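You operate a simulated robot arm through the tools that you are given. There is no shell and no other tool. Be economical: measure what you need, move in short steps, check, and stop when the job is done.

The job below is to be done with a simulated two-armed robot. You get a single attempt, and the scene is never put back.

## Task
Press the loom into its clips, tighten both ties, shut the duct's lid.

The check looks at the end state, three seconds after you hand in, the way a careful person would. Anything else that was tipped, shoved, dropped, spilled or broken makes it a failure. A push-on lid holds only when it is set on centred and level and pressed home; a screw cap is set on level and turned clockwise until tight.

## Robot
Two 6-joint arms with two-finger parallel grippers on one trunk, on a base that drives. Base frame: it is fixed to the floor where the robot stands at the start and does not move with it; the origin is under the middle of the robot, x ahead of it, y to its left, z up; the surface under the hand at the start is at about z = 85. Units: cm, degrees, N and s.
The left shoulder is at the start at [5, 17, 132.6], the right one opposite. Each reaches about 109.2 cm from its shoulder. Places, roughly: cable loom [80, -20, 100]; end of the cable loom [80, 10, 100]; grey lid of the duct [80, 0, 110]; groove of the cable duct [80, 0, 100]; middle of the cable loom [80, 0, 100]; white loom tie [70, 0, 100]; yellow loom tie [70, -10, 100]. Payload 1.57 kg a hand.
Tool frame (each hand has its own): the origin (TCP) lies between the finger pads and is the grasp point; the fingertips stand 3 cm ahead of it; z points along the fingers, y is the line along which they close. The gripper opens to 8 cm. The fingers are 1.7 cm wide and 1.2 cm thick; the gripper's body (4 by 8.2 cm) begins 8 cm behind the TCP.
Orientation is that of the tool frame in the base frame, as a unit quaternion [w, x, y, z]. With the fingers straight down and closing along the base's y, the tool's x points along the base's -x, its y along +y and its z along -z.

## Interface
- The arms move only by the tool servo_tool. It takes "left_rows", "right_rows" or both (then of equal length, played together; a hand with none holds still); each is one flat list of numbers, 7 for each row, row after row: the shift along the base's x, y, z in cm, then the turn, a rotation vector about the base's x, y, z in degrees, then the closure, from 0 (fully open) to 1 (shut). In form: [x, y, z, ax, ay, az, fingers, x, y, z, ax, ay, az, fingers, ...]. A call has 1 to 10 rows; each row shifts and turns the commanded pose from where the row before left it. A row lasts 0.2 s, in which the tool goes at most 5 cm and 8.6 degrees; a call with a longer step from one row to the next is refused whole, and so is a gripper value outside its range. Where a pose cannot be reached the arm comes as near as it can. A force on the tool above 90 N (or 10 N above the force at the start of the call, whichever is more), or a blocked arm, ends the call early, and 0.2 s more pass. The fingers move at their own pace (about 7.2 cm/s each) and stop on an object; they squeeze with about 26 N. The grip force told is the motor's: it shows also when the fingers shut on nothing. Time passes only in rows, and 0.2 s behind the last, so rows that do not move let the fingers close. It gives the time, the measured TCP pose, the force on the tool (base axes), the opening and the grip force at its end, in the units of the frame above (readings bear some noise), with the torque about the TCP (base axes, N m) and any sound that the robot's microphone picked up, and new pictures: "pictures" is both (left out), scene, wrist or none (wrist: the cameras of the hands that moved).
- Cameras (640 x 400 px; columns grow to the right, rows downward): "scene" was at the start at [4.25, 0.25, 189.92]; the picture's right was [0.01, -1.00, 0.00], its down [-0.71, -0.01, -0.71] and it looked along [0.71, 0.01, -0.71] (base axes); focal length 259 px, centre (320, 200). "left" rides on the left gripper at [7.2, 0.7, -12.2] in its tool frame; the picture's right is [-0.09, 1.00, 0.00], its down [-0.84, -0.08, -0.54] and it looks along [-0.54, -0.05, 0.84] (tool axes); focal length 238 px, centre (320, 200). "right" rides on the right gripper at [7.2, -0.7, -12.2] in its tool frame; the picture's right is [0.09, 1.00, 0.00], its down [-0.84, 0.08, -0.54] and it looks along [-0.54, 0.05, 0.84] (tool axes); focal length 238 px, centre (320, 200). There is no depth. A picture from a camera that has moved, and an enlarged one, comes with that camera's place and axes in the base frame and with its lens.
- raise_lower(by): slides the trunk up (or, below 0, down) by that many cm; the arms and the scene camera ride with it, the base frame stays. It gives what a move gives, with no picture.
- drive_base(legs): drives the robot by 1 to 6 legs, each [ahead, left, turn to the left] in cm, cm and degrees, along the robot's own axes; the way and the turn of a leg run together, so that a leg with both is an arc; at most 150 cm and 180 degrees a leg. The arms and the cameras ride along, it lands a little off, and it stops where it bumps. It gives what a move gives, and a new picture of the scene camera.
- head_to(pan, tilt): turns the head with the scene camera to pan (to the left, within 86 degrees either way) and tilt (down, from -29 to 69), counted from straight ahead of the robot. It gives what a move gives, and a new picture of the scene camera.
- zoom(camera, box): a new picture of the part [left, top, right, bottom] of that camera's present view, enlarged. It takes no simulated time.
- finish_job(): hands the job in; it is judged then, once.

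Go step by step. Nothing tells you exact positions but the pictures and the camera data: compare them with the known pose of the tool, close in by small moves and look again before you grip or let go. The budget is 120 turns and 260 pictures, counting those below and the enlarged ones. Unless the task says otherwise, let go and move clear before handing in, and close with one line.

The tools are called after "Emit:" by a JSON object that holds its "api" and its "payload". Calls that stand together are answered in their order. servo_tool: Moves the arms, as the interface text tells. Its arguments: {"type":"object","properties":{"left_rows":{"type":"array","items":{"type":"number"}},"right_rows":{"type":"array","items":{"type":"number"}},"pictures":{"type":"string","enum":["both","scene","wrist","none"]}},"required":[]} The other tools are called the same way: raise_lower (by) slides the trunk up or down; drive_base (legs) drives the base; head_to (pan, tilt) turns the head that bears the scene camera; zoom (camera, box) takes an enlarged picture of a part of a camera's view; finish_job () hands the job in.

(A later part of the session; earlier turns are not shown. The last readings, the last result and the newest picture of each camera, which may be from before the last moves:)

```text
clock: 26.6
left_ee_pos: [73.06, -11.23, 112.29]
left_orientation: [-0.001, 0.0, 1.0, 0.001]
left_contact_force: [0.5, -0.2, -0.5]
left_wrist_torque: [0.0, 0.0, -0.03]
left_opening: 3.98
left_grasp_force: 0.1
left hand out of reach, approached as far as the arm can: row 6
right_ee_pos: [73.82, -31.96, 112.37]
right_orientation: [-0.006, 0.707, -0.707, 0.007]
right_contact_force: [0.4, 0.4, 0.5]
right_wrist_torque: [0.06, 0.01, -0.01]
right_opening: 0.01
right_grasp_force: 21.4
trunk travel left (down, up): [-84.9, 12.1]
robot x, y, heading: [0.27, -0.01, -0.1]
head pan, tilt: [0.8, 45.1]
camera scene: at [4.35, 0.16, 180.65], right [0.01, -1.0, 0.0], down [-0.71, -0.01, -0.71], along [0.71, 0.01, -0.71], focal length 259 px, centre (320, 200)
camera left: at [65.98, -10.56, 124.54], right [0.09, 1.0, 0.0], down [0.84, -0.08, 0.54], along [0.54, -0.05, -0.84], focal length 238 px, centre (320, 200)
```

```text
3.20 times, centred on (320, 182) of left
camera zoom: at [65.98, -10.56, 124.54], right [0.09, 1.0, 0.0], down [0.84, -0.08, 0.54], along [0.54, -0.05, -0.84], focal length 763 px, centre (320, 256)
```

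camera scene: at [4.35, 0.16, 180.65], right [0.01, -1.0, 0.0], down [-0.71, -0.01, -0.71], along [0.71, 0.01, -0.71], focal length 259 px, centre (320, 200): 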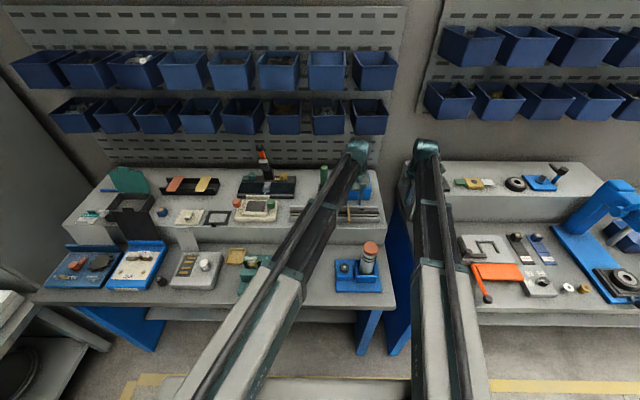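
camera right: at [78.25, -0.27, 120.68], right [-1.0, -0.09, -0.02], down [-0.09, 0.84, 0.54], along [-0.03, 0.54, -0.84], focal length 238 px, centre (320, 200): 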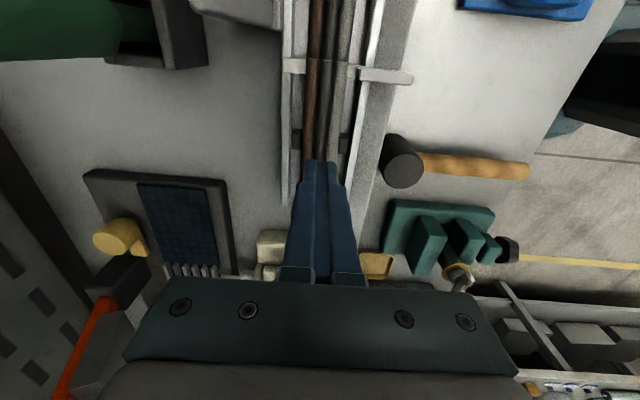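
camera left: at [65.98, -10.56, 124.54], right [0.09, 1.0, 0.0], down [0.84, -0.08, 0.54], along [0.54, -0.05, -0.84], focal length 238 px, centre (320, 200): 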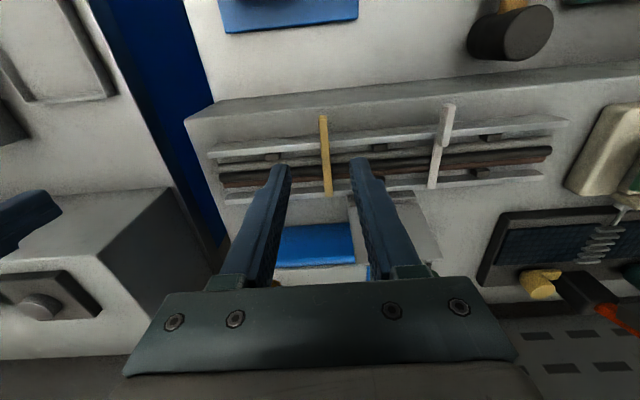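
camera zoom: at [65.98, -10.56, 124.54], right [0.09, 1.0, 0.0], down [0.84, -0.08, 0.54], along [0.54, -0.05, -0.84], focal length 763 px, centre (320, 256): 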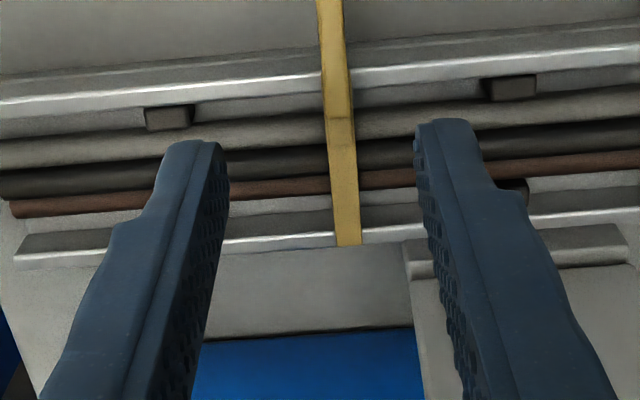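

Emit:
{"api": "servo_tool", "payload": {"left_rows": [-0.1, 0.4, 0, 0, 0, 0, 0.5, 0, 0, 0, 0, 0, 0, 0.5, 0, 0, 0, 0, 0, 0, 0.5, 0, 0, 0, 0, 0, 0, 0.5], "right_rows": [-3, 0, 0, 0, 0, 0, 1, -3, 0, 0, 0, 0, 0, 1, -3, 0, 0, 0, 0, 0, 1, -3, 0, 0, 0, 0, 0, 1], "pictures": "none"}}

Emit:
{"api": "raise_lower", "payload": {"by": -7}}

Emit:
{"api": "zoom", "payload": {"camera": "left", "box": [220, 50, 420, 175]}}

Emit:
{"api": "zoom", "payload": {"camera": "scene", "box": [300, 120, 420, 195]}}

```text
clock: 27.6
left_ee_pos: [72.88, -10.65, 112.4]
left_orientation: [0.0, 0.0, 1.0, 0.0]
left_contact_force: [-0.4, -0.6, -0.5]
left_wrist_torque: [0.0, -0.03, 0.0]
left_opening: 3.99
left_grasp_force: 0.0
right_ee_pos: [61.47, -31.9, 112.33]
right_orientation: [-0.007, 0.707, -0.707, 0.007]
right_contact_force: [0.5, 0.1, 0.5]
right_wrist_torque: [0.01, -0.01, 0.01]
right_opening: 0.0
right_grasp_force: 21.7
trunk travel left (down, up): [-84.9, 12.1]
robot x, y, heading: [0.41, -0.08, -0.0]
head pan, tilt: [0.8, 45.1]
```

```text
clock: 28.7
left_ee_pos: [72.93, -10.65, 105.35]
left_orientation: [0.0, 0.0, 1.0, 0.0]
left_contact_force: [-0.8, 0.2, 0.2]
left_wrist_torque: [0.0, 0.01, 0.0]
left_opening: 4.02
left_grasp_force: 0.1
right_ee_pos: [61.54, -31.98, 105.34]
right_orientation: [0.007, -0.707, 0.707, -0.008]
right_contact_force: [-0.6, -0.2, 0.0]
right_wrist_torque: [-0.03, -0.04, 0.0]
right_opening: 0.0
right_grasp_force: 21.1
trunk travel left (down, up): [-77.9, 19.1]
robot x, y, heading: [-0.43, -0.28, 0.0]
head pan, tilt: [0.8, 45.1]
```

```text
3.20 times, centred on (320, 112) of left
camera zoom: at [65.72, -9.95, 117.57], right [0.09, 1.0, 0.0], down [0.84, -0.08, 0.54], along [0.54, -0.05, -0.84], focal length 763 px, centre (320, 480)
```

zoom: 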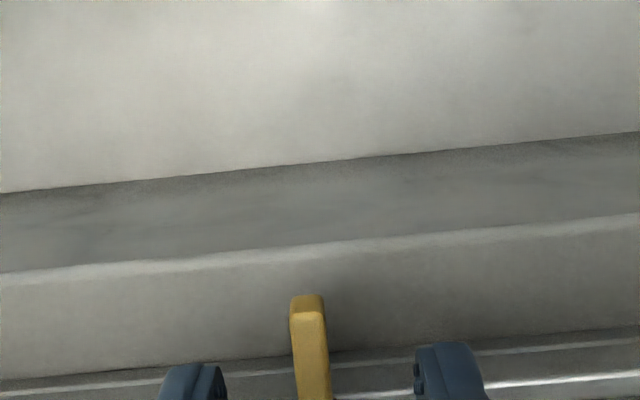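

```text
5.33 times, centred on (360, 158) of scene
camera zoom: at [4.29, 0.25, 173.65], right [0.01, -1.0, 0.0], down [-0.71, -0.01, -0.71], along [0.71, 0.01, -0.71], focal length 1384 px, centre (107, 427)
```

zoom: 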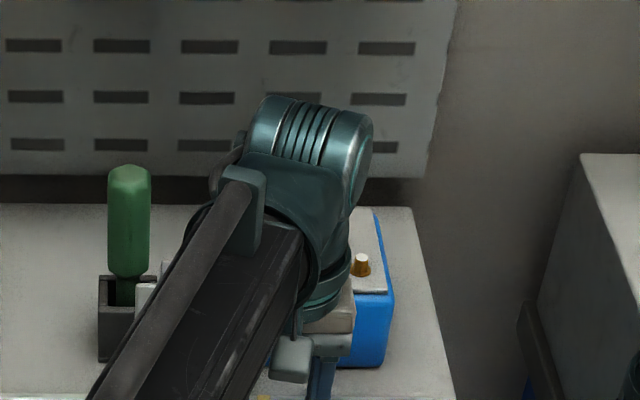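

Emit:
{"api": "raise_lower", "payload": {"by": -3}}

Emit:
{"api": "servo_tool", "payload": {"left_rows": [0, 0, 0, 0, 0, 0, 1, 0, 0, 0, 0, 0, 0, 1, 0, 0, 0, 0, 0, 0, 1, 0, 0, 0, 0, 0, 0, 1], "pictures": "wrist"}}

Emit:
{"api": "zoom", "payload": {"camera": "left", "box": [220, 80, 420, 205]}}

```text
clock: 29.5
left_ee_pos: [72.85, -10.6, 102.35]
left_orientation: [0.0, 0.0, 1.0, 0.0]
left_contact_force: [0.7, 0.2, -0.7]
left_wrist_torque: [0.03, 0.0, 0.01]
left_opening: 4.0
left_grasp_force: 0.0
right_ee_pos: [61.56, -32.0, 102.42]
right_orientation: [0.007, -0.707, 0.707, -0.008]
right_contact_force: [0.2, -0.3, 0.5]
right_wrist_torque: [-0.03, 0.01, 0.0]
right_opening: 0.01
right_grasp_force: 21.6
trunk travel left (down, up): [-74.9, 22.1]
robot x, y, heading: [0.12, -0.17, -0.2]
head pan, tilt: [0.8, 45.1]
```

```text
clock: 30.5
left_ee_pos: [72.91, -10.85, 102.33]
left_orientation: [0.0, 0.002, 1.0, 0.0]
left_contact_force: [2.1, -10.6, 2.0]
left_wrist_torque: [-0.21, -0.11, 0.05]
left_opening: 0.78
left_grasp_force: 26.5
right_ee_pos: [61.55, -32.04, 102.3]
right_orientation: [0.007, -0.707, 0.707, -0.008]
right_contact_force: [-0.8, 0.3, 0.7]
right_wrist_torque: [0.01, 0.03, -0.03]
right_opening: 0.03
right_grasp_force: 21.5
trunk travel left (down, up): [-74.9, 22.1]
robot x, y, heading: [-0.14, 0.29, 0.1]
head pan, tilt: [0.8, 45.1]
camera left: at [65.74, -10.14, 114.55], right [0.09, 1.0, 0.0], down [0.84, -0.08, 0.54], along [0.54, -0.05, -0.84], focal length 238 px, centre (320, 200)
```

left: 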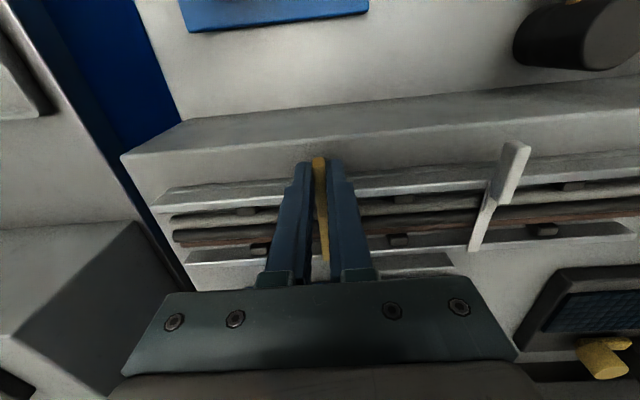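

```text
3.20 times, centred on (320, 142) of left
camera zoom: at [65.74, -10.14, 114.55], right [0.09, 1.0, 0.0], down [0.84, -0.08, 0.54], along [0.54, -0.05, -0.84], focal length 763 px, centre (320, 384)
```

zoom: 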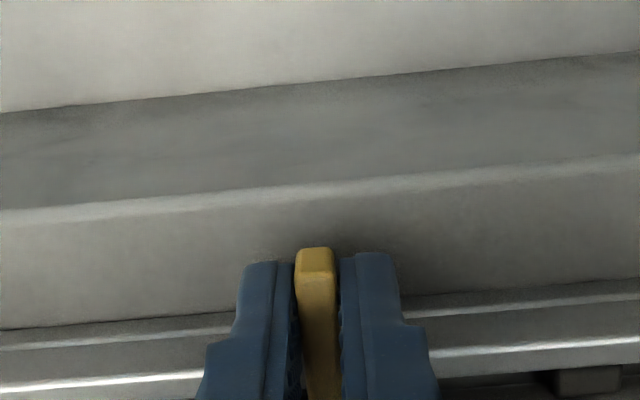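

The yellow tab is gripped (0.78 cm). I'll pull it toward the robot (−x) in small steps and watch the force.

Emit:
{"api": "servo_tool", "payload": {"left_rows": [-0.3, 0, 0, 0, 0, 0, 1, -0.3, 0, 0, 0, 0, 0, 1, -0.3, 0, 0, 0, 0, 0, 1, 0, 0, 0, 0, 0, 0, 1], "pictures": "wrist"}}

```text
clock: 31.5
left_ee_pos: [72.0, -10.85, 102.37]
left_orientation: [0.0, 0.0, 1.0, 0.0]
left_contact_force: [2.0, -13.9, 4.0]
left_wrist_torque: [-0.26, -0.18, 0.06]
left_opening: 0.77
left_grasp_force: 26.6
right_ee_pos: [61.58, -32.09, 102.33]
right_orientation: [0.007, -0.707, 0.707, -0.008]
right_contact_force: [0.4, 1.0, 0.1]
right_wrist_torque: [0.0, -0.01, 0.0]
right_opening: 0.0
right_grasp_force: 21.1
trunk travel left (down, up): [-74.9, 22.1]
robot x, y, heading: [0.11, 0.25, -0.1]
head pan, tilt: [0.8, 45.1]
camera left: at [64.75, -10.16, 114.55], right [0.09, 1.0, 0.0], down [0.84, -0.08, 0.54], along [0.54, -0.05, -0.84], focal length 238 px, centre (320, 200)
```

left: 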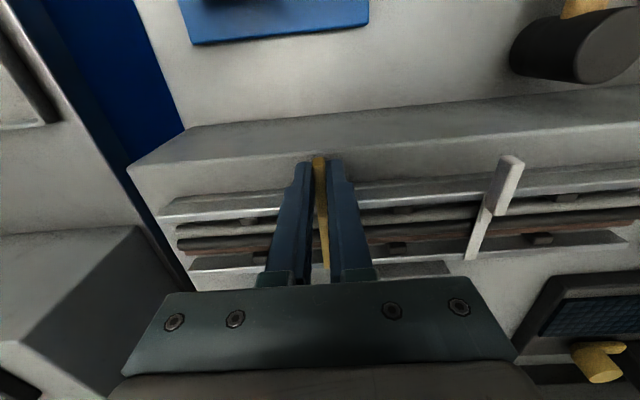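

Emit:
{"api": "servo_tool", "payload": {"left_rows": [-0.4, 0, 0, 0, 0, 0, 1, -0.4, 0, 0, 0, 0, 0, 1, -0.4, 0, 0, 0, 0, 0, 1, 0, 0, 0, 0, 0, 0, 1], "pictures": "wrist"}}

Emit:
{"api": "zoom", "payload": {"camera": "left", "box": [220, 120, 420, 245]}}

```text
clock: 32.5
left_ee_pos: [70.86, -10.81, 102.4]
left_orientation: [0.0, 0.0, 1.0, 0.001]
left_contact_force: [2.0, -14.1, 4.1]
left_wrist_torque: [-0.28, -0.37, 0.05]
left_opening: 0.77
left_grasp_force: 26.7
right_ee_pos: [61.65, -32.06, 102.35]
right_orientation: [0.006, -0.707, 0.707, -0.009]
right_contact_force: [-0.4, -0.5, 0.3]
right_wrist_torque: [-0.01, -0.03, 0.02]
right_opening: 0.0
right_grasp_force: 21.3
trunk travel left (down, up): [-74.9, 22.1]
robot x, y, heading: [0.34, 0.36, 0.0]
head pan, tilt: [0.8, 45.1]
camera left: at [63.68, -10.17, 114.55], right [0.09, 1.0, 0.0], down [0.84, -0.08, 0.54], along [0.54, -0.05, -0.84], focal length 238 px, centre (320, 200)
```

left: 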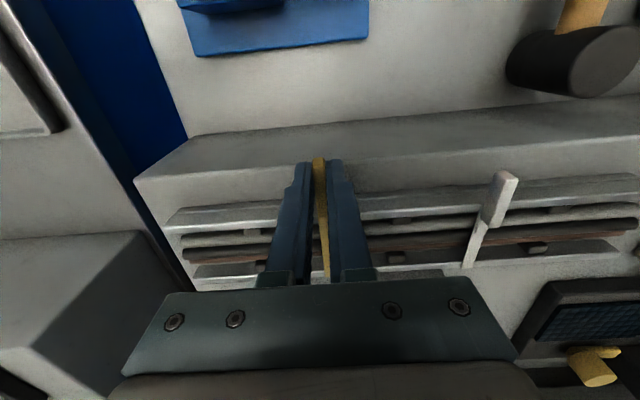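

```text
3.20 times, centred on (320, 182) of left
camera zoom: at [63.68, -10.17, 114.55], right [0.09, 1.0, 0.0], down [0.84, -0.08, 0.54], along [0.54, -0.05, -0.84], focal length 763 px, centre (320, 256)
```

zoom: 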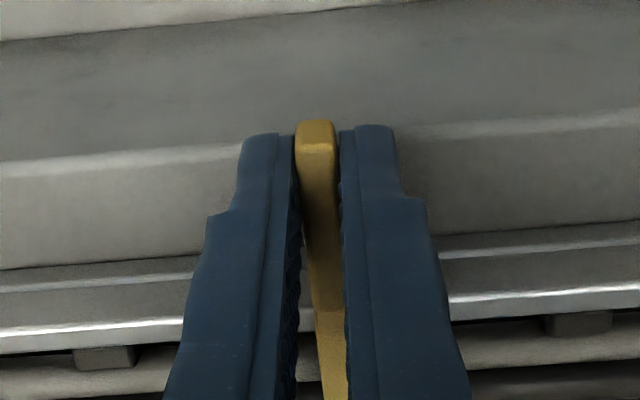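

Emit:
{"api": "servo_tool", "payload": {"left_rows": [-0.4, 0, 0, 0, 0, 0, 1, -0.4, 0, 0, 0, 0, 0, 1, -0.4, 0, 0, 0, 0, 0, 1, 0, 0, 0, 0, 0, 0, 1], "pictures": "wrist"}}

Emit:
{"api": "zoom", "payload": {"camera": "left", "box": [220, 120, 420, 245]}}

```text
clock: 33.5
left_ee_pos: [70.09, -10.76, 102.32]
left_orientation: [0.002, 0.0, 1.0, 0.0]
left_contact_force: [20.4, -16.9, 9.6]
left_wrist_torque: [-0.21, -0.32, 0.02]
left_opening: 0.77
left_grasp_force: 26.8
right_ee_pos: [61.62, -32.08, 102.37]
right_orientation: [-0.007, 0.708, -0.706, 0.006]
right_contact_force: [0.0, 0.1, -0.4]
right_wrist_torque: [-0.02, 0.0, 0.0]
right_opening: 0.0
right_grasp_force: 21.8
trunk travel left (down, up): [-74.9, 22.1]
robot x, y, heading: [-0.07, 0.25, 0.1]
head pan, tilt: [0.8, 45.1]
camera left: at [62.73, -10.15, 114.44], right [0.09, 1.0, 0.0], down [0.83, -0.08, 0.55], along [0.54, -0.05, -0.84], focal length 238 px, centre (320, 200)
```

left: 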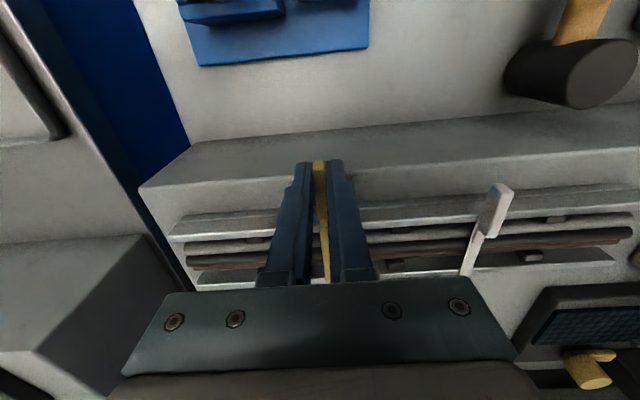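

```text
3.20 times, centred on (320, 182) of left
camera zoom: at [62.73, -10.15, 114.44], right [0.09, 1.0, 0.0], down [0.83, -0.08, 0.55], along [0.54, -0.05, -0.84], focal length 763 px, centre (320, 256)
```

zoom: 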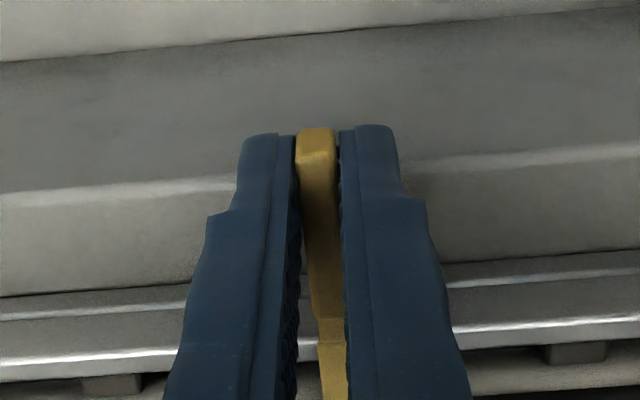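

Resistance appeared (20 N) after about 2.8 cm of travel. I'll pull slightly more to confirm the end.

Emit:
{"api": "servo_tool", "payload": {"left_rows": [-0.3, 0, 0, 0, 0, 0, 1, -0.3, 0, 0, 0, 0, 0, 1, 0, 0, 0, 0, 0, 0, 1], "pictures": "none"}}

Emit:
{"api": "zoom", "payload": {"camera": "left", "box": [220, 120, 420, 245]}}

```text
clock: 34.3
left_ee_pos: [69.36, -10.78, 102.29]
left_orientation: [0.002, -0.001, 1.0, -0.001]
left_contact_force: [21.7, -18.1, -1.8]
left_wrist_torque: [-0.25, -0.35, 0.04]
left_opening: 0.79
left_grasp_force: 27.2
right_ee_pos: [61.71, -32.25, 102.19]
right_orientation: [0.005, -0.707, 0.707, -0.006]
right_contact_force: [0.4, 0.1, 1.2]
right_wrist_torque: [-0.03, 0.01, -0.02]
right_opening: 0.0
right_grasp_force: 20.5
trunk travel left (down, up): [-74.9, 22.1]
robot x, y, heading: [0.17, 0.11, -0.1]
head pan, tilt: [0.8, 45.1]
```

```text
3.20 times, centred on (320, 182) of left
camera zoom: at [62.12, -10.14, 114.36], right [0.09, 1.0, 0.0], down [0.83, -0.08, 0.55], along [0.54, -0.05, -0.84], focal length 763 px, centre (320, 256)
```

zoom: 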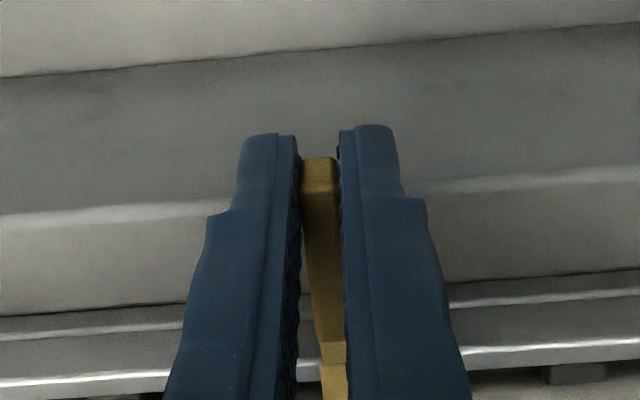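

The tab now slips in the fingers, so the yellow tie is at its stop. I'll release, rise, and go to the white tie.

Emit:
{"api": "servo_tool", "payload": {"left_rows": [0.3, 0, 0, 0, 0, 0, 0.5, 0, 0, 0, 0, 0, 0, 0.5, 0, 0, 0, 0, 0, 0, 0.5], "pictures": "none"}}

Emit:
{"api": "raise_lower", "payload": {"by": 8}}

Emit:
{"api": "servo_tool", "payload": {"left_rows": [1.2, 4, 0, 0, 0, 0, 0.5, 1.1, 4, 0, 0, 0, 0, 0.5, 1, 3.9, 0, 0, 0, 0, 0.5, 0, 0, 0, 0, 0, 0, 0.5], "pictures": "wrist"}}

Emit:
{"api": "zoom", "payload": {"camera": "left", "box": [220, 80, 420, 205]}}

Emit:
{"api": "zoom", "payload": {"camera": "scene", "box": [290, 140, 410, 215]}}

```text
clock: 35.1
left_ee_pos: [69.28, -10.67, 102.39]
left_orientation: [0.0, 0.0, 1.0, 0.0]
left_contact_force: [0.2, 1.1, 0.2]
left_wrist_torque: [0.02, 0.0, -0.02]
left_opening: 4.01
left_grasp_force: 0.1
right_ee_pos: [61.57, -32.1, 102.34]
right_orientation: [-0.006, 0.707, -0.707, 0.008]
right_contact_force: [0.2, -0.7, -0.2]
right_wrist_torque: [0.02, 0.02, -0.01]
right_opening: 0.02
right_grasp_force: 21.1
trunk travel left (down, up): [-74.9, 22.1]
robot x, y, heading: [0.19, 0.02, -0.1]
head pan, tilt: [0.8, 45.1]
```

```text
clock: 36.2
left_ee_pos: [69.36, -10.62, 110.42]
left_orientation: [0.0, 0.0, 1.0, 0.0]
left_contact_force: [0.7, 0.8, -0.1]
left_wrist_torque: [0.02, 0.03, 0.02]
left_opening: 3.99
left_grasp_force: 0.1
right_ee_pos: [61.55, -31.99, 110.46]
right_orientation: [0.006, -0.707, 0.708, -0.007]
right_contact_force: [0.8, -0.5, 0.0]
right_wrist_torque: [0.0, -0.01, 0.0]
right_opening: 0.0
right_grasp_force: 21.1
trunk travel left (down, up): [-82.9, 14.1]
robot x, y, heading: [0.12, -0.55, -0.0]
head pan, tilt: [0.8, 45.1]
```

```text
clock: 37.2
left_ee_pos: [72.7, 1.22, 110.42]
left_orientation: [0.0, 0.0, 1.0, 0.0]
left_contact_force: [1.1, -0.5, -0.5]
left_wrist_torque: [0.01, 0.0, -0.02]
left_opening: 3.99
left_grasp_force: 0.1
right_ee_pos: [61.59, -32.04, 110.44]
right_orientation: [0.007, -0.707, 0.707, -0.008]
right_contact_force: [-1.0, 0.0, 0.3]
right_wrist_torque: [0.01, 0.03, 0.02]
right_opening: 0.0
right_grasp_force: 21.4
trunk travel left (down, up): [-82.9, 14.1]
robot x, y, heading: [0.09, 0.28, 0.2]
head pan, tilt: [0.8, 45.1]
camera left: at [65.52, 1.9, 122.56], right [0.09, 1.0, 0.0], down [0.84, -0.08, 0.54], along [0.54, -0.05, -0.84], focal length 238 px, centre (320, 200)
```

left: 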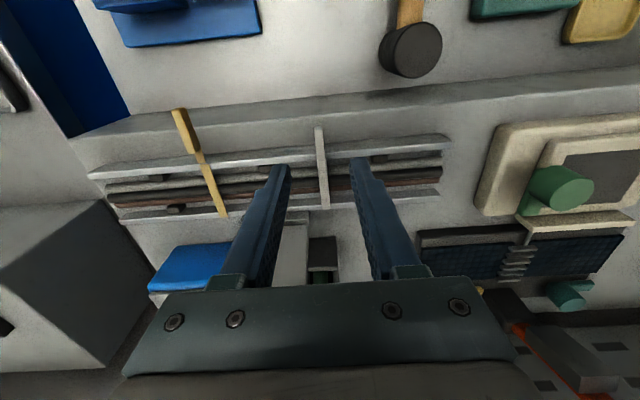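

```text
3.20 times, centred on (320, 142) of left
camera zoom: at [65.52, 1.9, 122.56], right [0.09, 1.0, 0.0], down [0.84, -0.08, 0.54], along [0.54, -0.05, -0.84], focal length 763 px, centre (320, 384)
```

zoom: 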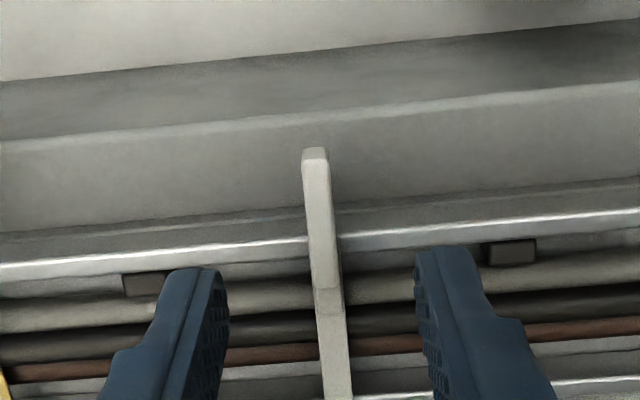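

```text
5.33 times, centred on (350, 178) of scene
camera zoom: at [4.31, 0.2, 178.65], right [0.01, -1.0, 0.0], down [-0.71, -0.01, -0.71], along [0.71, 0.01, -0.71], focal length 1384 px, centre (160, 320)
```

zoom: 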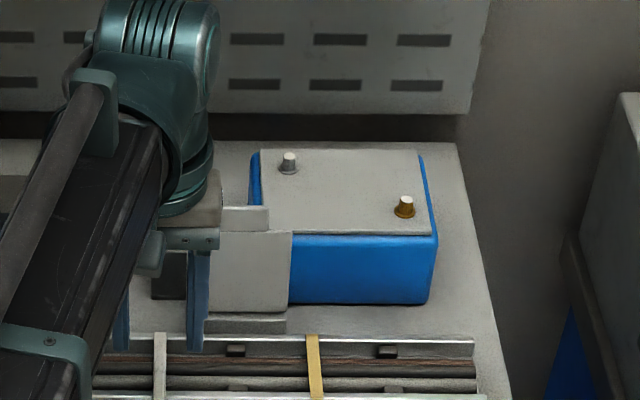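

The yellow tab is visibly pulled out. The white tab is centred between the fingers, so I'll go down, grip and pull.

Emit:
{"api": "raise_lower", "payload": {"by": -8}}

Emit:
{"api": "servo_tool", "payload": {"left_rows": [0.1, 0, 0, 0, 0, 0, 1, 0, 0, 0, 0, 0, 0, 1, 0, 0, 0, 0, 0, 0, 1, 0, 0, 0, 0, 0, 0, 1, -0.4, 0, 0, 0, 0, 0, 1, -0.4, 0, 0, 0, 0, 0, 1, -0.4, 0, 0, 0, 0, 0, 1, -0.4, 0, 0, 0, 0, 0, 1, 0, 0, 0, 0, 0, 0, 1], "pictures": "wrist"}}

```text
clock: 38.4
left_ee_pos: [72.65, 1.25, 102.4]
left_orientation: [0.0, 0.0, 1.0, 0.0]
left_contact_force: [-0.2, -0.4, 0.1]
left_wrist_torque: [-0.02, 0.04, 0.0]
left_opening: 3.97
left_grasp_force: 0.0
right_ee_pos: [61.68, -31.96, 102.37]
right_orientation: [0.007, -0.707, 0.707, -0.008]
right_contact_force: [0.5, 0.2, -0.1]
right_wrist_torque: [0.02, 0.04, 0.04]
right_opening: 0.01
right_grasp_force: 21.8
trunk travel left (down, up): [-74.9, 22.1]
robot x, y, heading: [0.31, 0.14, -0.1]
head pan, tilt: [0.8, 45.1]
```

```text
clock: 40.4
left_ee_pos: [71.21, 1.2, 102.29]
left_orientation: [0.0, -0.001, 1.0, 0.0]
left_contact_force: [2.0, -3.4, 2.6]
left_wrist_torque: [-0.08, -0.04, 0.0]
left_opening: 0.78
left_grasp_force: 27.0
right_ee_pos: [61.56, -32.02, 102.28]
right_orientation: [0.008, -0.707, 0.707, -0.007]
right_contact_force: [0.5, 0.8, 0.0]
right_wrist_torque: [-0.02, 0.0, -0.06]
right_opening: 0.01
right_grasp_force: 21.3
trunk travel left (down, up): [-74.9, 22.1]
robot x, y, heading: [0.31, 0.31, -0.1]
head pan, tilt: [0.8, 45.1]
camera left: at [64.01, 1.84, 114.55], right [0.09, 1.0, 0.0], down [0.84, -0.08, 0.54], along [0.54, -0.05, -0.84], focal length 238 px, centre (320, 200)
```

left: 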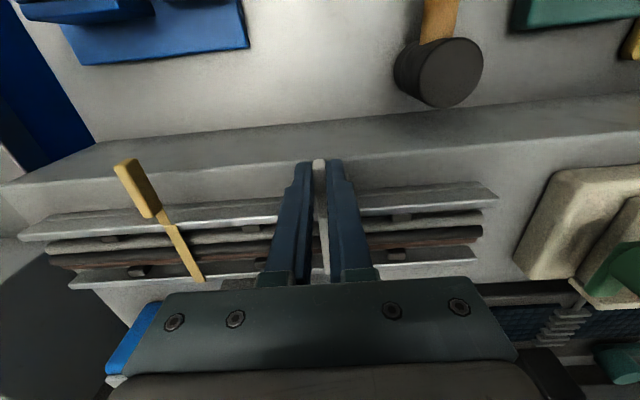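

Emit:
{"api": "servo_tool", "payload": {"left_rows": [-0.4, 0, 0, 0, 0, 0, 1, -0.4, 0, 0, 0, 0, 0, 1, -0.4, 0, 0, 0, 0, 0, 1, -0.3, 0, 0, 0, 0, 0, 1, -0.3, 0, 0, 0, 0, 0, 1, 0, 0, 0, 0, 0, 0, 1], "pictures": "wrist"}}

Emit:
{"api": "zoom", "payload": {"camera": "left", "box": [220, 120, 420, 245]}}

```text
clock: 41.8
left_ee_pos: [69.72, 1.12, 102.18]
left_orientation: [0.002, -0.001, 1.0, 0.0]
left_contact_force: [22.4, -8.8, 5.3]
left_wrist_torque: [-0.05, -0.31, 0.1]
left_opening: 0.83
left_grasp_force: 27.2
right_ee_pos: [61.79, -32.1, 102.36]
right_orientation: [-0.006, 0.707, -0.707, 0.007]
right_contact_force: [-0.1, 0.4, -0.1]
right_wrist_torque: [0.01, 0.0, 0.0]
right_opening: 0.02
right_grasp_force: 21.5
trunk travel left (down, up): [-74.9, 22.1]
robot x, y, heading: [0.36, -0.06, -0.1]
head pan, tilt: [0.8, 45.1]
camera left: at [62.46, 1.85, 114.42], right [0.09, 1.0, 0.0], down [0.84, -0.08, 0.54], along [0.54, -0.05, -0.84], focal length 238 px, centre (320, 200)
```

left: 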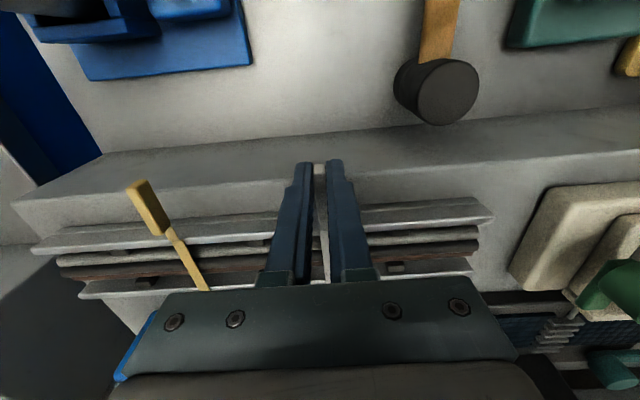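

```text
3.20 times, centred on (320, 182) of left
camera zoom: at [62.46, 1.85, 114.42], right [0.09, 1.0, 0.0], down [0.84, -0.08, 0.54], along [0.54, -0.05, -0.84], focal length 763 px, centre (320, 256)
```

zoom: 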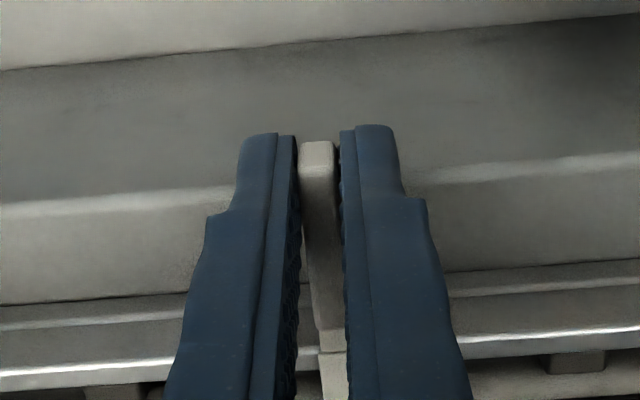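

Emit:
{"api": "servo_tool", "payload": {"left_rows": [-0.3, 0, 0, 0, 0, 0, 1, 0, 0, 0, 0, 0, 0, 1, 0.3, 0, 0, 0, 0, 0, 0.5, 0, 0, 0, 0, 0, 0, 0.5, 0, 0, 0, 0, 0, 0, 0.5], "pictures": "none"}}

Emit:
{"api": "raise_lower", "payload": {"by": 10}}

Emit:
{"api": "servo_tool", "payload": {"left_rows": [-1, 4.5, 0, 0, 0, 0, 0.5, -1, 4.5, 0, 0, 0, 0, 0.5, -1, 4.5, 0, 0, 0, 0, 0.5, -1, 4.5, 0, 0, 0, 0, 0.5, -1, 4.5, 0, 0, 0, 0, 0.5, -1, 4.5, 0, 0, 0, 0, 0.5, -1, 4, 0, 0, 0, 0, 0.5], "right_rows": [3, 1, 0, 0, 0, 0, 1, 3, 1, 0, 0, 0, 0, 1, 3, 1, 0, 0, 0, 0, 1, 3, 1, 0, 0, 0, 0, 1, 3, 1, 0, 0, 0, 0, 1, 3, 1, 0, 0, 0, 0, 1, 0, 0, 0, 0, 0, 0, 1], "pictures": "both"}}

Emit:
{"api": "zoom", "payload": {"camera": "scene", "box": [280, 140, 400, 215]}}

Emit:
{"api": "zoom", "payload": {"camera": "right", "box": [180, 80, 380, 205]}}

```text
clock: 43.0
left_ee_pos: [69.25, 1.22, 102.4]
left_orientation: [-0.001, -0.001, 1.0, 0.0]
left_contact_force: [-0.6, 0.1, 0.1]
left_wrist_torque: [0.01, -0.01, -0.04]
left_opening: 4.01
left_grasp_force: 0.1
right_ee_pos: [61.64, -31.95, 102.33]
right_orientation: [0.006, -0.707, 0.707, -0.008]
right_contact_force: [0.8, -0.6, -0.4]
right_wrist_torque: [0.01, 0.01, 0.04]
right_opening: 0.0
right_grasp_force: 21.6
trunk travel left (down, up): [-74.9, 22.1]
robot x, y, heading: [0.16, -0.02, 0.2]
head pan, tilt: [0.8, 45.1]
```

```text
clock: 44.3
left_ee_pos: [69.33, 1.42, 112.31]
left_orientation: [0.0, 0.0, 1.0, 0.0]
left_contact_force: [0.4, 0.9, -0.2]
left_wrist_torque: [0.02, 0.0, 0.04]
left_opening: 3.99
left_grasp_force: 0.1
right_ee_pos: [61.7, -32.02, 112.38]
right_orientation: [-0.006, 0.708, -0.706, 0.008]
right_contact_force: [-0.2, -0.1, -0.3]
right_wrist_torque: [0.01, 0.0, 0.0]
right_opening: 0.0
right_grasp_force: 21.5
trunk travel left (down, up): [-84.9, 12.1]
robot x, y, heading: [0.4, 0.04, 0.0]
head pan, tilt: [0.8, 45.1]
```

```text
clock: 45.9
left_ee_pos: [62.33, 32.22, 112.41]
left_orientation: [0.0, 0.0, 1.0, 0.0]
left_contact_force: [0.3, 0.3, 0.4]
left_wrist_torque: [0.01, -0.01, 0.0]
left_opening: 4.0
left_grasp_force: 0.0
right_ee_pos: [79.75, -26.01, 112.48]
right_orientation: [0.007, -0.707, 0.707, -0.009]
right_contact_force: [0.2, 0.5, -0.1]
right_wrist_torque: [0.02, 0.0, 0.01]
right_opening: 0.03
right_grasp_force: 21.1
trunk travel left (down, up): [-84.9, 12.1]
robot x, y, heading: [0.35, 0.12, -0.4]
head pan, tilt: [0.8, 45.1]
camera scene: at [4.25, 0.3, 180.66], right [0.01, -1.0, 0.0], down [-0.71, -0.01, -0.71], along [0.71, 0.01, -0.71], focal length 259 px, centre (320, 200)
camera right: at [80.19, -33.19, 124.72], right [-1.0, -0.09, -0.02], down [-0.09, 0.84, 0.54], along [-0.03, 0.54, -0.84], focal length 238 px, centre (320, 200)
camera left: at [55.11, 32.91, 124.57], right [0.09, 1.0, 0.0], down [0.84, -0.08, 0.54], along [0.54, -0.05, -0.84], focal length 238 px, centre (320, 200)
```

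scene: 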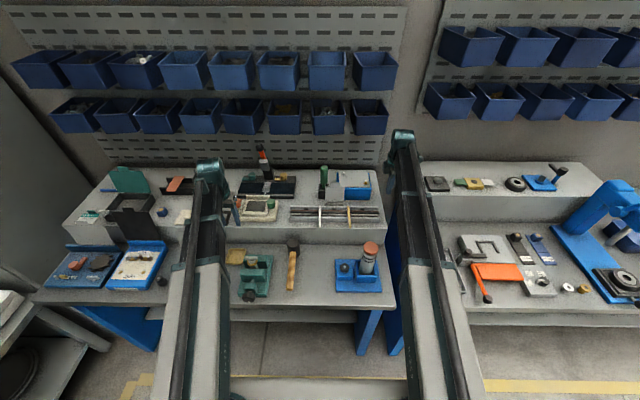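
right: 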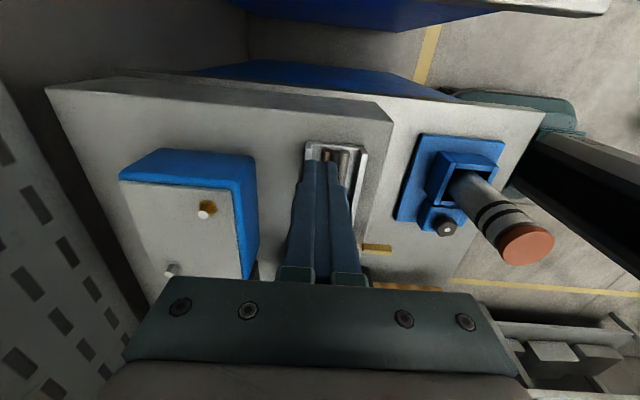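
left: 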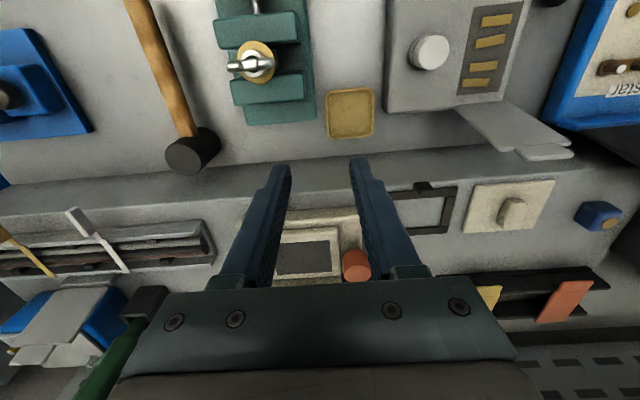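

```text
5.33 times, centred on (340, 178) of scene
camera zoom: at [4.25, 0.3, 180.66], right [0.01, -1.0, 0.0], down [-0.71, -0.01, -0.71], along [0.71, 0.01, -0.71], focal length 1384 px, centre (213, 320)
```

zoom: 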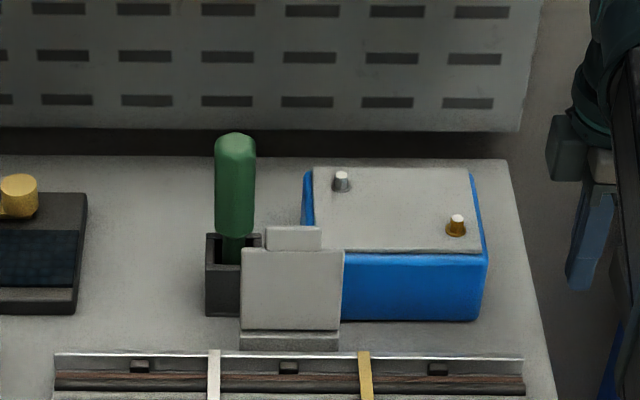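

```text
3.20 times, centred on (280, 142) of right
camera zoom: at [80.19, -33.19, 124.72], right [-1.0, -0.09, -0.02], down [-0.09, 0.84, 0.54], along [-0.03, 0.54, -0.84], focal length 763 px, centre (448, 384)
```

zoom: 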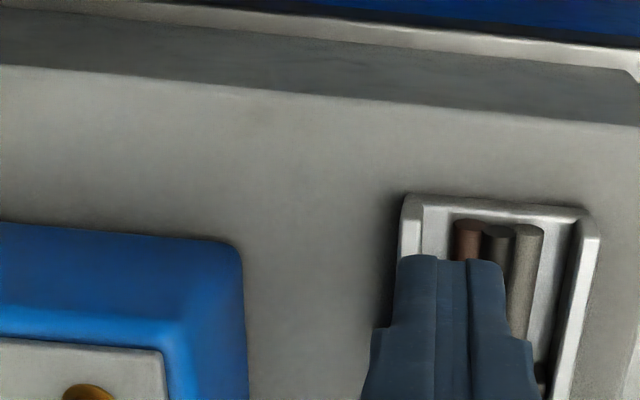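

Both ties are pulled to their stops. Triangulated, the lid stands nearly upright (hinge ≈(82, 102), top ≈(83.3, 109.5), y −8.7…−1). I'll bring the right hand's shut fingers behind it, over the battery, at x≈87.

Emit:
{"api": "servo_tool", "payload": {"right_rows": [3.6, 0, 0, 0, 0, 0, 1, 3.8, 0, 0, 0, 0, 0, 1, 0, 0, 0, 0, 0, 0, 1, 0, 4.2, 0, 0, 0, 0, 1, 0, 4.2, 0, 0, 0, 0, 1, 0, 4.2, 0, 0, 0, 0, 1, 0, 4.2, 0, 0, 0, 0, 1, 0, 4, 0, 0, 0, 0, 1, 0, 0, 0, 0, 0, 0, 1], "pictures": "both"}}

Emit:
{"api": "zoom", "payload": {"camera": "right", "box": [220, 80, 420, 205]}}

Emit:
{"api": "zoom", "payload": {"camera": "left", "box": [0, 200, 200, 325]}}

```text
clock: 47.9
left_ee_pos: [62.34, 32.01, 112.41]
left_orientation: [0.001, 0.0, 1.0, 0.0]
left_contact_force: [0.0, -0.5, -0.2]
left_wrist_torque: [0.01, 0.0, 0.03]
left_opening: 3.99
left_grasp_force: 0.0
right_ee_pos: [86.95, -5.04, 112.31]
right_orientation: [0.007, -0.706, 0.708, -0.007]
right_contact_force: [-0.2, -0.1, -0.8]
right_wrist_torque: [0.01, 0.02, 0.05]
right_opening: 0.0
right_grasp_force: 21.2
right hand out of reach, approached as far as the arm can: row 8
trunk travel left (down, up): [-84.9, 12.1]
robot x, y, heading: [0.13, -0.02, 0.1]
head pan, tilt: [0.8, 45.1]
camera scene: at [4.31, 0.2, 180.65], right [0.01, -1.0, 0.0], down [-0.71, -0.01, -0.71], along [0.71, 0.01, -0.71], focal length 259 px, centre (320, 200)
camera right: at [87.4, -12.19, 124.68], right [-1.0, -0.09, -0.02], down [-0.09, 0.84, 0.54], along [-0.03, 0.54, -0.84], focal length 238 px, centre (320, 200)
```

scene: 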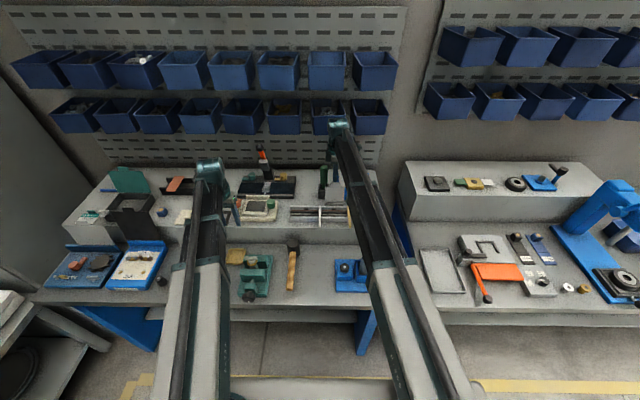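
right: 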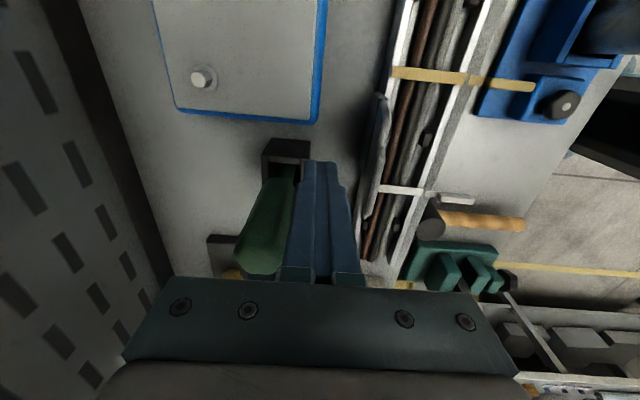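

```text
3.20 times, centred on (320, 142) of right
camera zoom: at [87.4, -12.19, 124.68], right [-1.0, -0.09, -0.02], down [-0.09, 0.84, 0.54], along [-0.03, 0.54, -0.84], focal length 763 px, centre (320, 384)
```

zoom: 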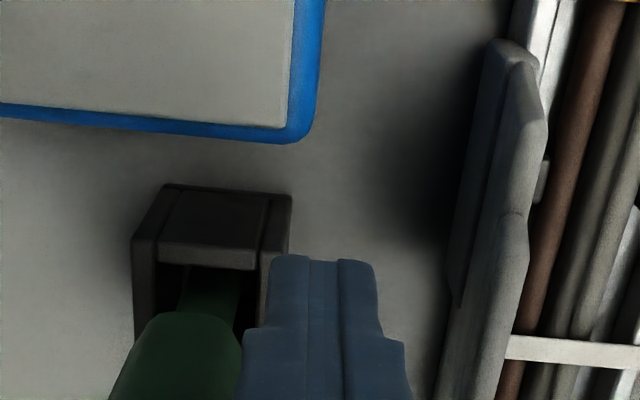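

```text
3.20 times, centred on (100, 262) of left
camera zoom: at [55.17, 32.8, 124.57], right [0.09, 1.0, 0.0], down [0.84, -0.08, 0.54], along [0.54, -0.05, -0.84], focal length 763 px, centre (1024, 0)
```

zoom: 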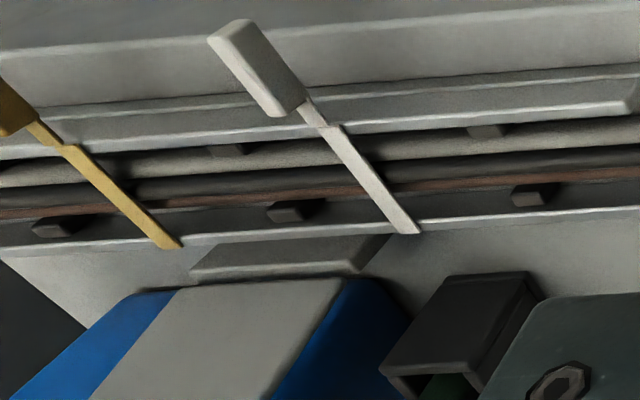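

Emit:
{"api": "servo_tool", "payload": {"right_rows": [-0.6, -0.5, 0, 0, 0, 0, 1, 0, 0, 0, 0, 0, 0, 1], "pictures": "none"}}

Emit:
{"api": "raise_lower", "payload": {"by": -2.5}}

Emit:
{"api": "servo_tool", "payload": {"right_rows": [-0.8, 0, 0, 0, 0, 0, 1, -0.8, 0, 0, 0, 0, 0, 1, -0.8, 0, 0, 0, 0, 0, 1, -0.8, 0, 0, 0, 0, 0, 1, -0.8, 0, 0, 0, 0, 0, 1], "pictures": "both"}}

Emit:
{"api": "zoom", "payload": {"camera": "right", "box": [220, 80, 420, 205]}}

```text
clock: 48.5
left_ee_pos: [62.39, 32.19, 112.28]
left_orientation: [0.0, 0.0, 1.0, 0.0]
left_contact_force: [-0.1, 0.0, 0.1]
left_wrist_torque: [0.01, -0.01, 0.0]
left_opening: 4.03
left_grasp_force: 0.0
right_ee_pos: [86.36, -5.49, 112.41]
right_orientation: [0.007, -0.707, 0.707, -0.008]
right_contact_force: [0.2, 0.0, 0.1]
right_wrist_torque: [0.02, 0.03, -0.01]
right_opening: 0.0
right_grasp_force: 21.6
trunk travel left (down, up): [-84.9, 12.1]
robot x, y, heading: [0.09, -0.0, 0.1]
head pan, tilt: [0.8, 45.1]
```

```text
clock: 49.2
left_ee_pos: [62.37, 32.14, 109.94]
left_orientation: [0.0, 0.0, 1.0, 0.0]
left_contact_force: [0.1, -1.0, 0.2]
left_wrist_torque: [0.01, -0.01, 0.0]
left_opening: 4.0
left_grasp_force: 0.1
right_ee_pos: [86.34, -5.46, 109.87]
right_orientation: [0.006, -0.707, 0.707, -0.008]
right_contact_force: [-0.2, 0.4, 0.0]
right_wrist_torque: [0.01, -0.01, 0.0]
right_opening: 0.01
right_grasp_force: 21.5
trunk travel left (down, up): [-82.4, 14.6]
robot x, y, heading: [-0.25, 0.18, 0.1]
head pan, tilt: [0.8, 45.1]
```

```text
clock: 50.5
left_ee_pos: [62.26, 32.18, 109.78]
left_orientation: [0.0, 0.0, 1.0, 0.0]
left_contact_force: [-0.4, -0.4, 1.2]
left_wrist_torque: [0.0, -0.01, 0.0]
left_opening: 4.01
left_grasp_force: 0.1
right_ee_pos: [82.27, -5.49, 109.81]
right_orientation: [0.007, -0.707, 0.707, -0.008]
right_contact_force: [0.7, -0.5, -0.3]
right_wrist_torque: [-0.03, -0.02, 0.01]
right_opening: 0.01
right_grasp_force: 21.1
trunk travel left (down, up): [-82.4, 14.6]
robot x, y, heading: [0.2, -0.39, 0.2]
head pan, tilt: [0.8, 45.1]
camera scene: at [4.32, 0.25, 178.15], right [0.01, -1.0, 0.0], down [-0.71, -0.01, -0.71], along [0.71, 0.01, -0.71], focal length 259 px, centre (320, 200)
camera right: at [82.73, -12.83, 122.17], right [-1.0, -0.09, -0.02], down [-0.09, 0.84, 0.54], along [-0.03, 0.54, -0.84], focal length 238 px, centre (320, 200)
```

scene: 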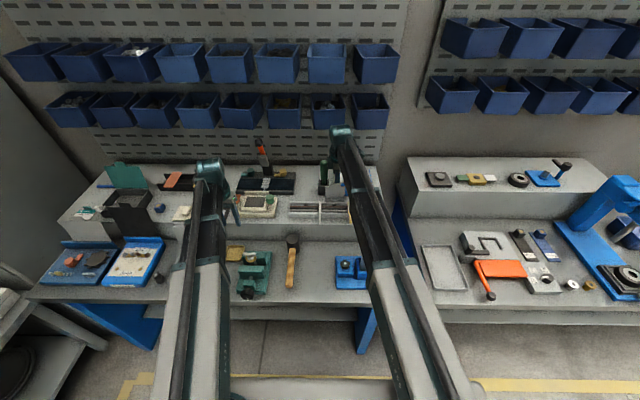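
right: 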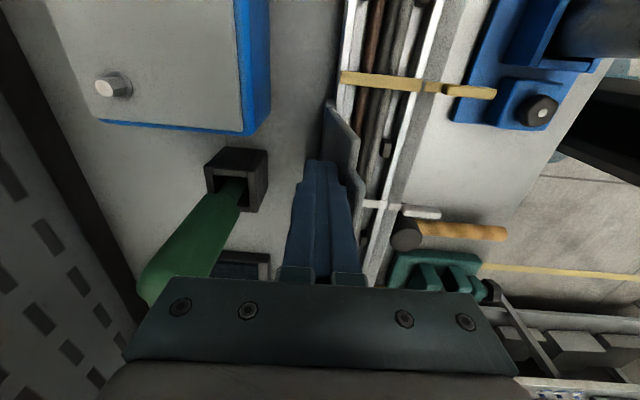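

```text
3.20 times, centred on (320, 142) of right
camera zoom: at [82.73, -12.83, 122.17], right [-1.0, -0.09, -0.02], down [-0.09, 0.84, 0.54], along [-0.03, 0.54, -0.84], focal length 763 px, centre (320, 384)
```

zoom: 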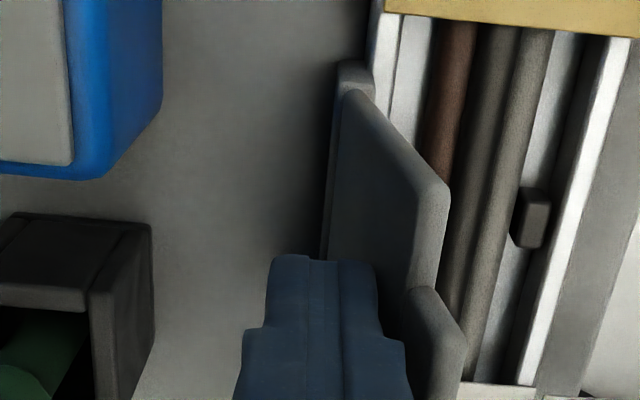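

The lid is tilting forward with the fingers behind it. I continue the sweep.

Emit:
{"api": "servo_tool", "payload": {"right_rows": [-0.8, 0, 0, 0, 0, 0, 1, -0.8, 0, 0, 0, 0, 0, 1, -0.8, 0, 0, 0, 0, 0, 1, -0.8, 0, 0, 0, 0, 0, 1, -0.8, 0, 0, 0, 0, 0, 1], "pictures": "wrist"}}

Emit:
{"api": "zoom", "payload": {"camera": "right", "box": [220, 80, 420, 205]}}

Emit:
{"api": "zoom", "payload": {"camera": "left", "box": [0, 200, 200, 325]}}

```text
clock: 51.6
left_ee_pos: [62.39, 32.12, 109.82]
left_orientation: [0.0, -0.001, 1.0, 0.0]
left_contact_force: [-0.5, 0.5, 0.2]
left_wrist_torque: [0.02, 0.01, 0.02]
left_opening: 3.99
left_grasp_force: 0.1
right_ee_pos: [78.34, -5.31, 109.83]
right_orientation: [0.007, -0.707, 0.708, -0.008]
right_contact_force: [-0.4, -0.5, -1.0]
right_wrist_torque: [0.03, 0.03, -0.01]
right_opening: 0.01
right_grasp_force: 21.4
trunk travel left (down, up): [-82.4, 14.6]
robot x, y, heading: [0.02, -0.2, -0.1]
head pan, tilt: [0.8, 45.1]
camera right: at [78.77, -12.62, 122.18], right [-1.0, -0.09, -0.02], down [-0.09, 0.84, 0.54], along [-0.03, 0.54, -0.84], focal length 238 px, centre (320, 200)
```

right: 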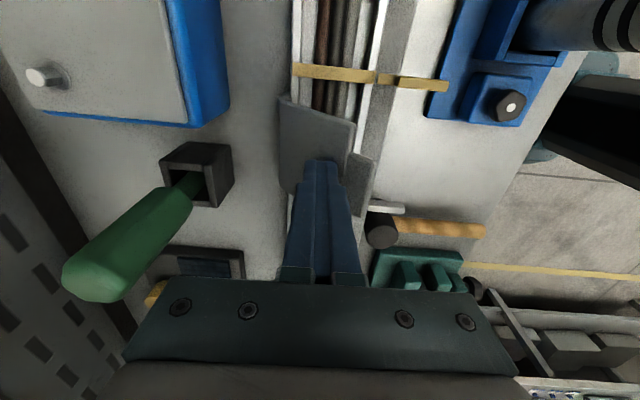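

```text
3.20 times, centred on (320, 142) of right
camera zoom: at [78.77, -12.62, 122.18], right [-1.0, -0.09, -0.02], down [-0.09, 0.84, 0.54], along [-0.03, 0.54, -0.84], focal length 763 px, centre (320, 384)
```

zoom: 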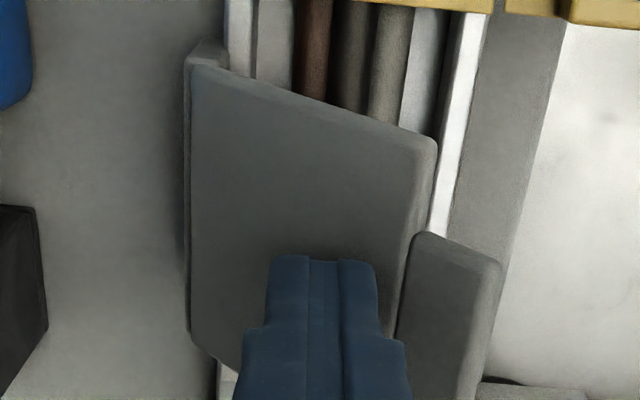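

```text
3.20 times, centred on (100, 262) of left
camera zoom: at [55.17, 32.83, 122.06], right [0.09, 1.0, 0.0], down [0.84, -0.08, 0.54], along [0.54, -0.05, -0.84], focal length 763 px, centre (1024, 0)
```

zoom: 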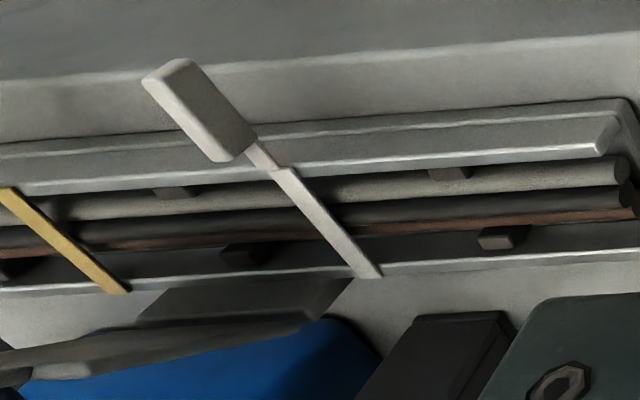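

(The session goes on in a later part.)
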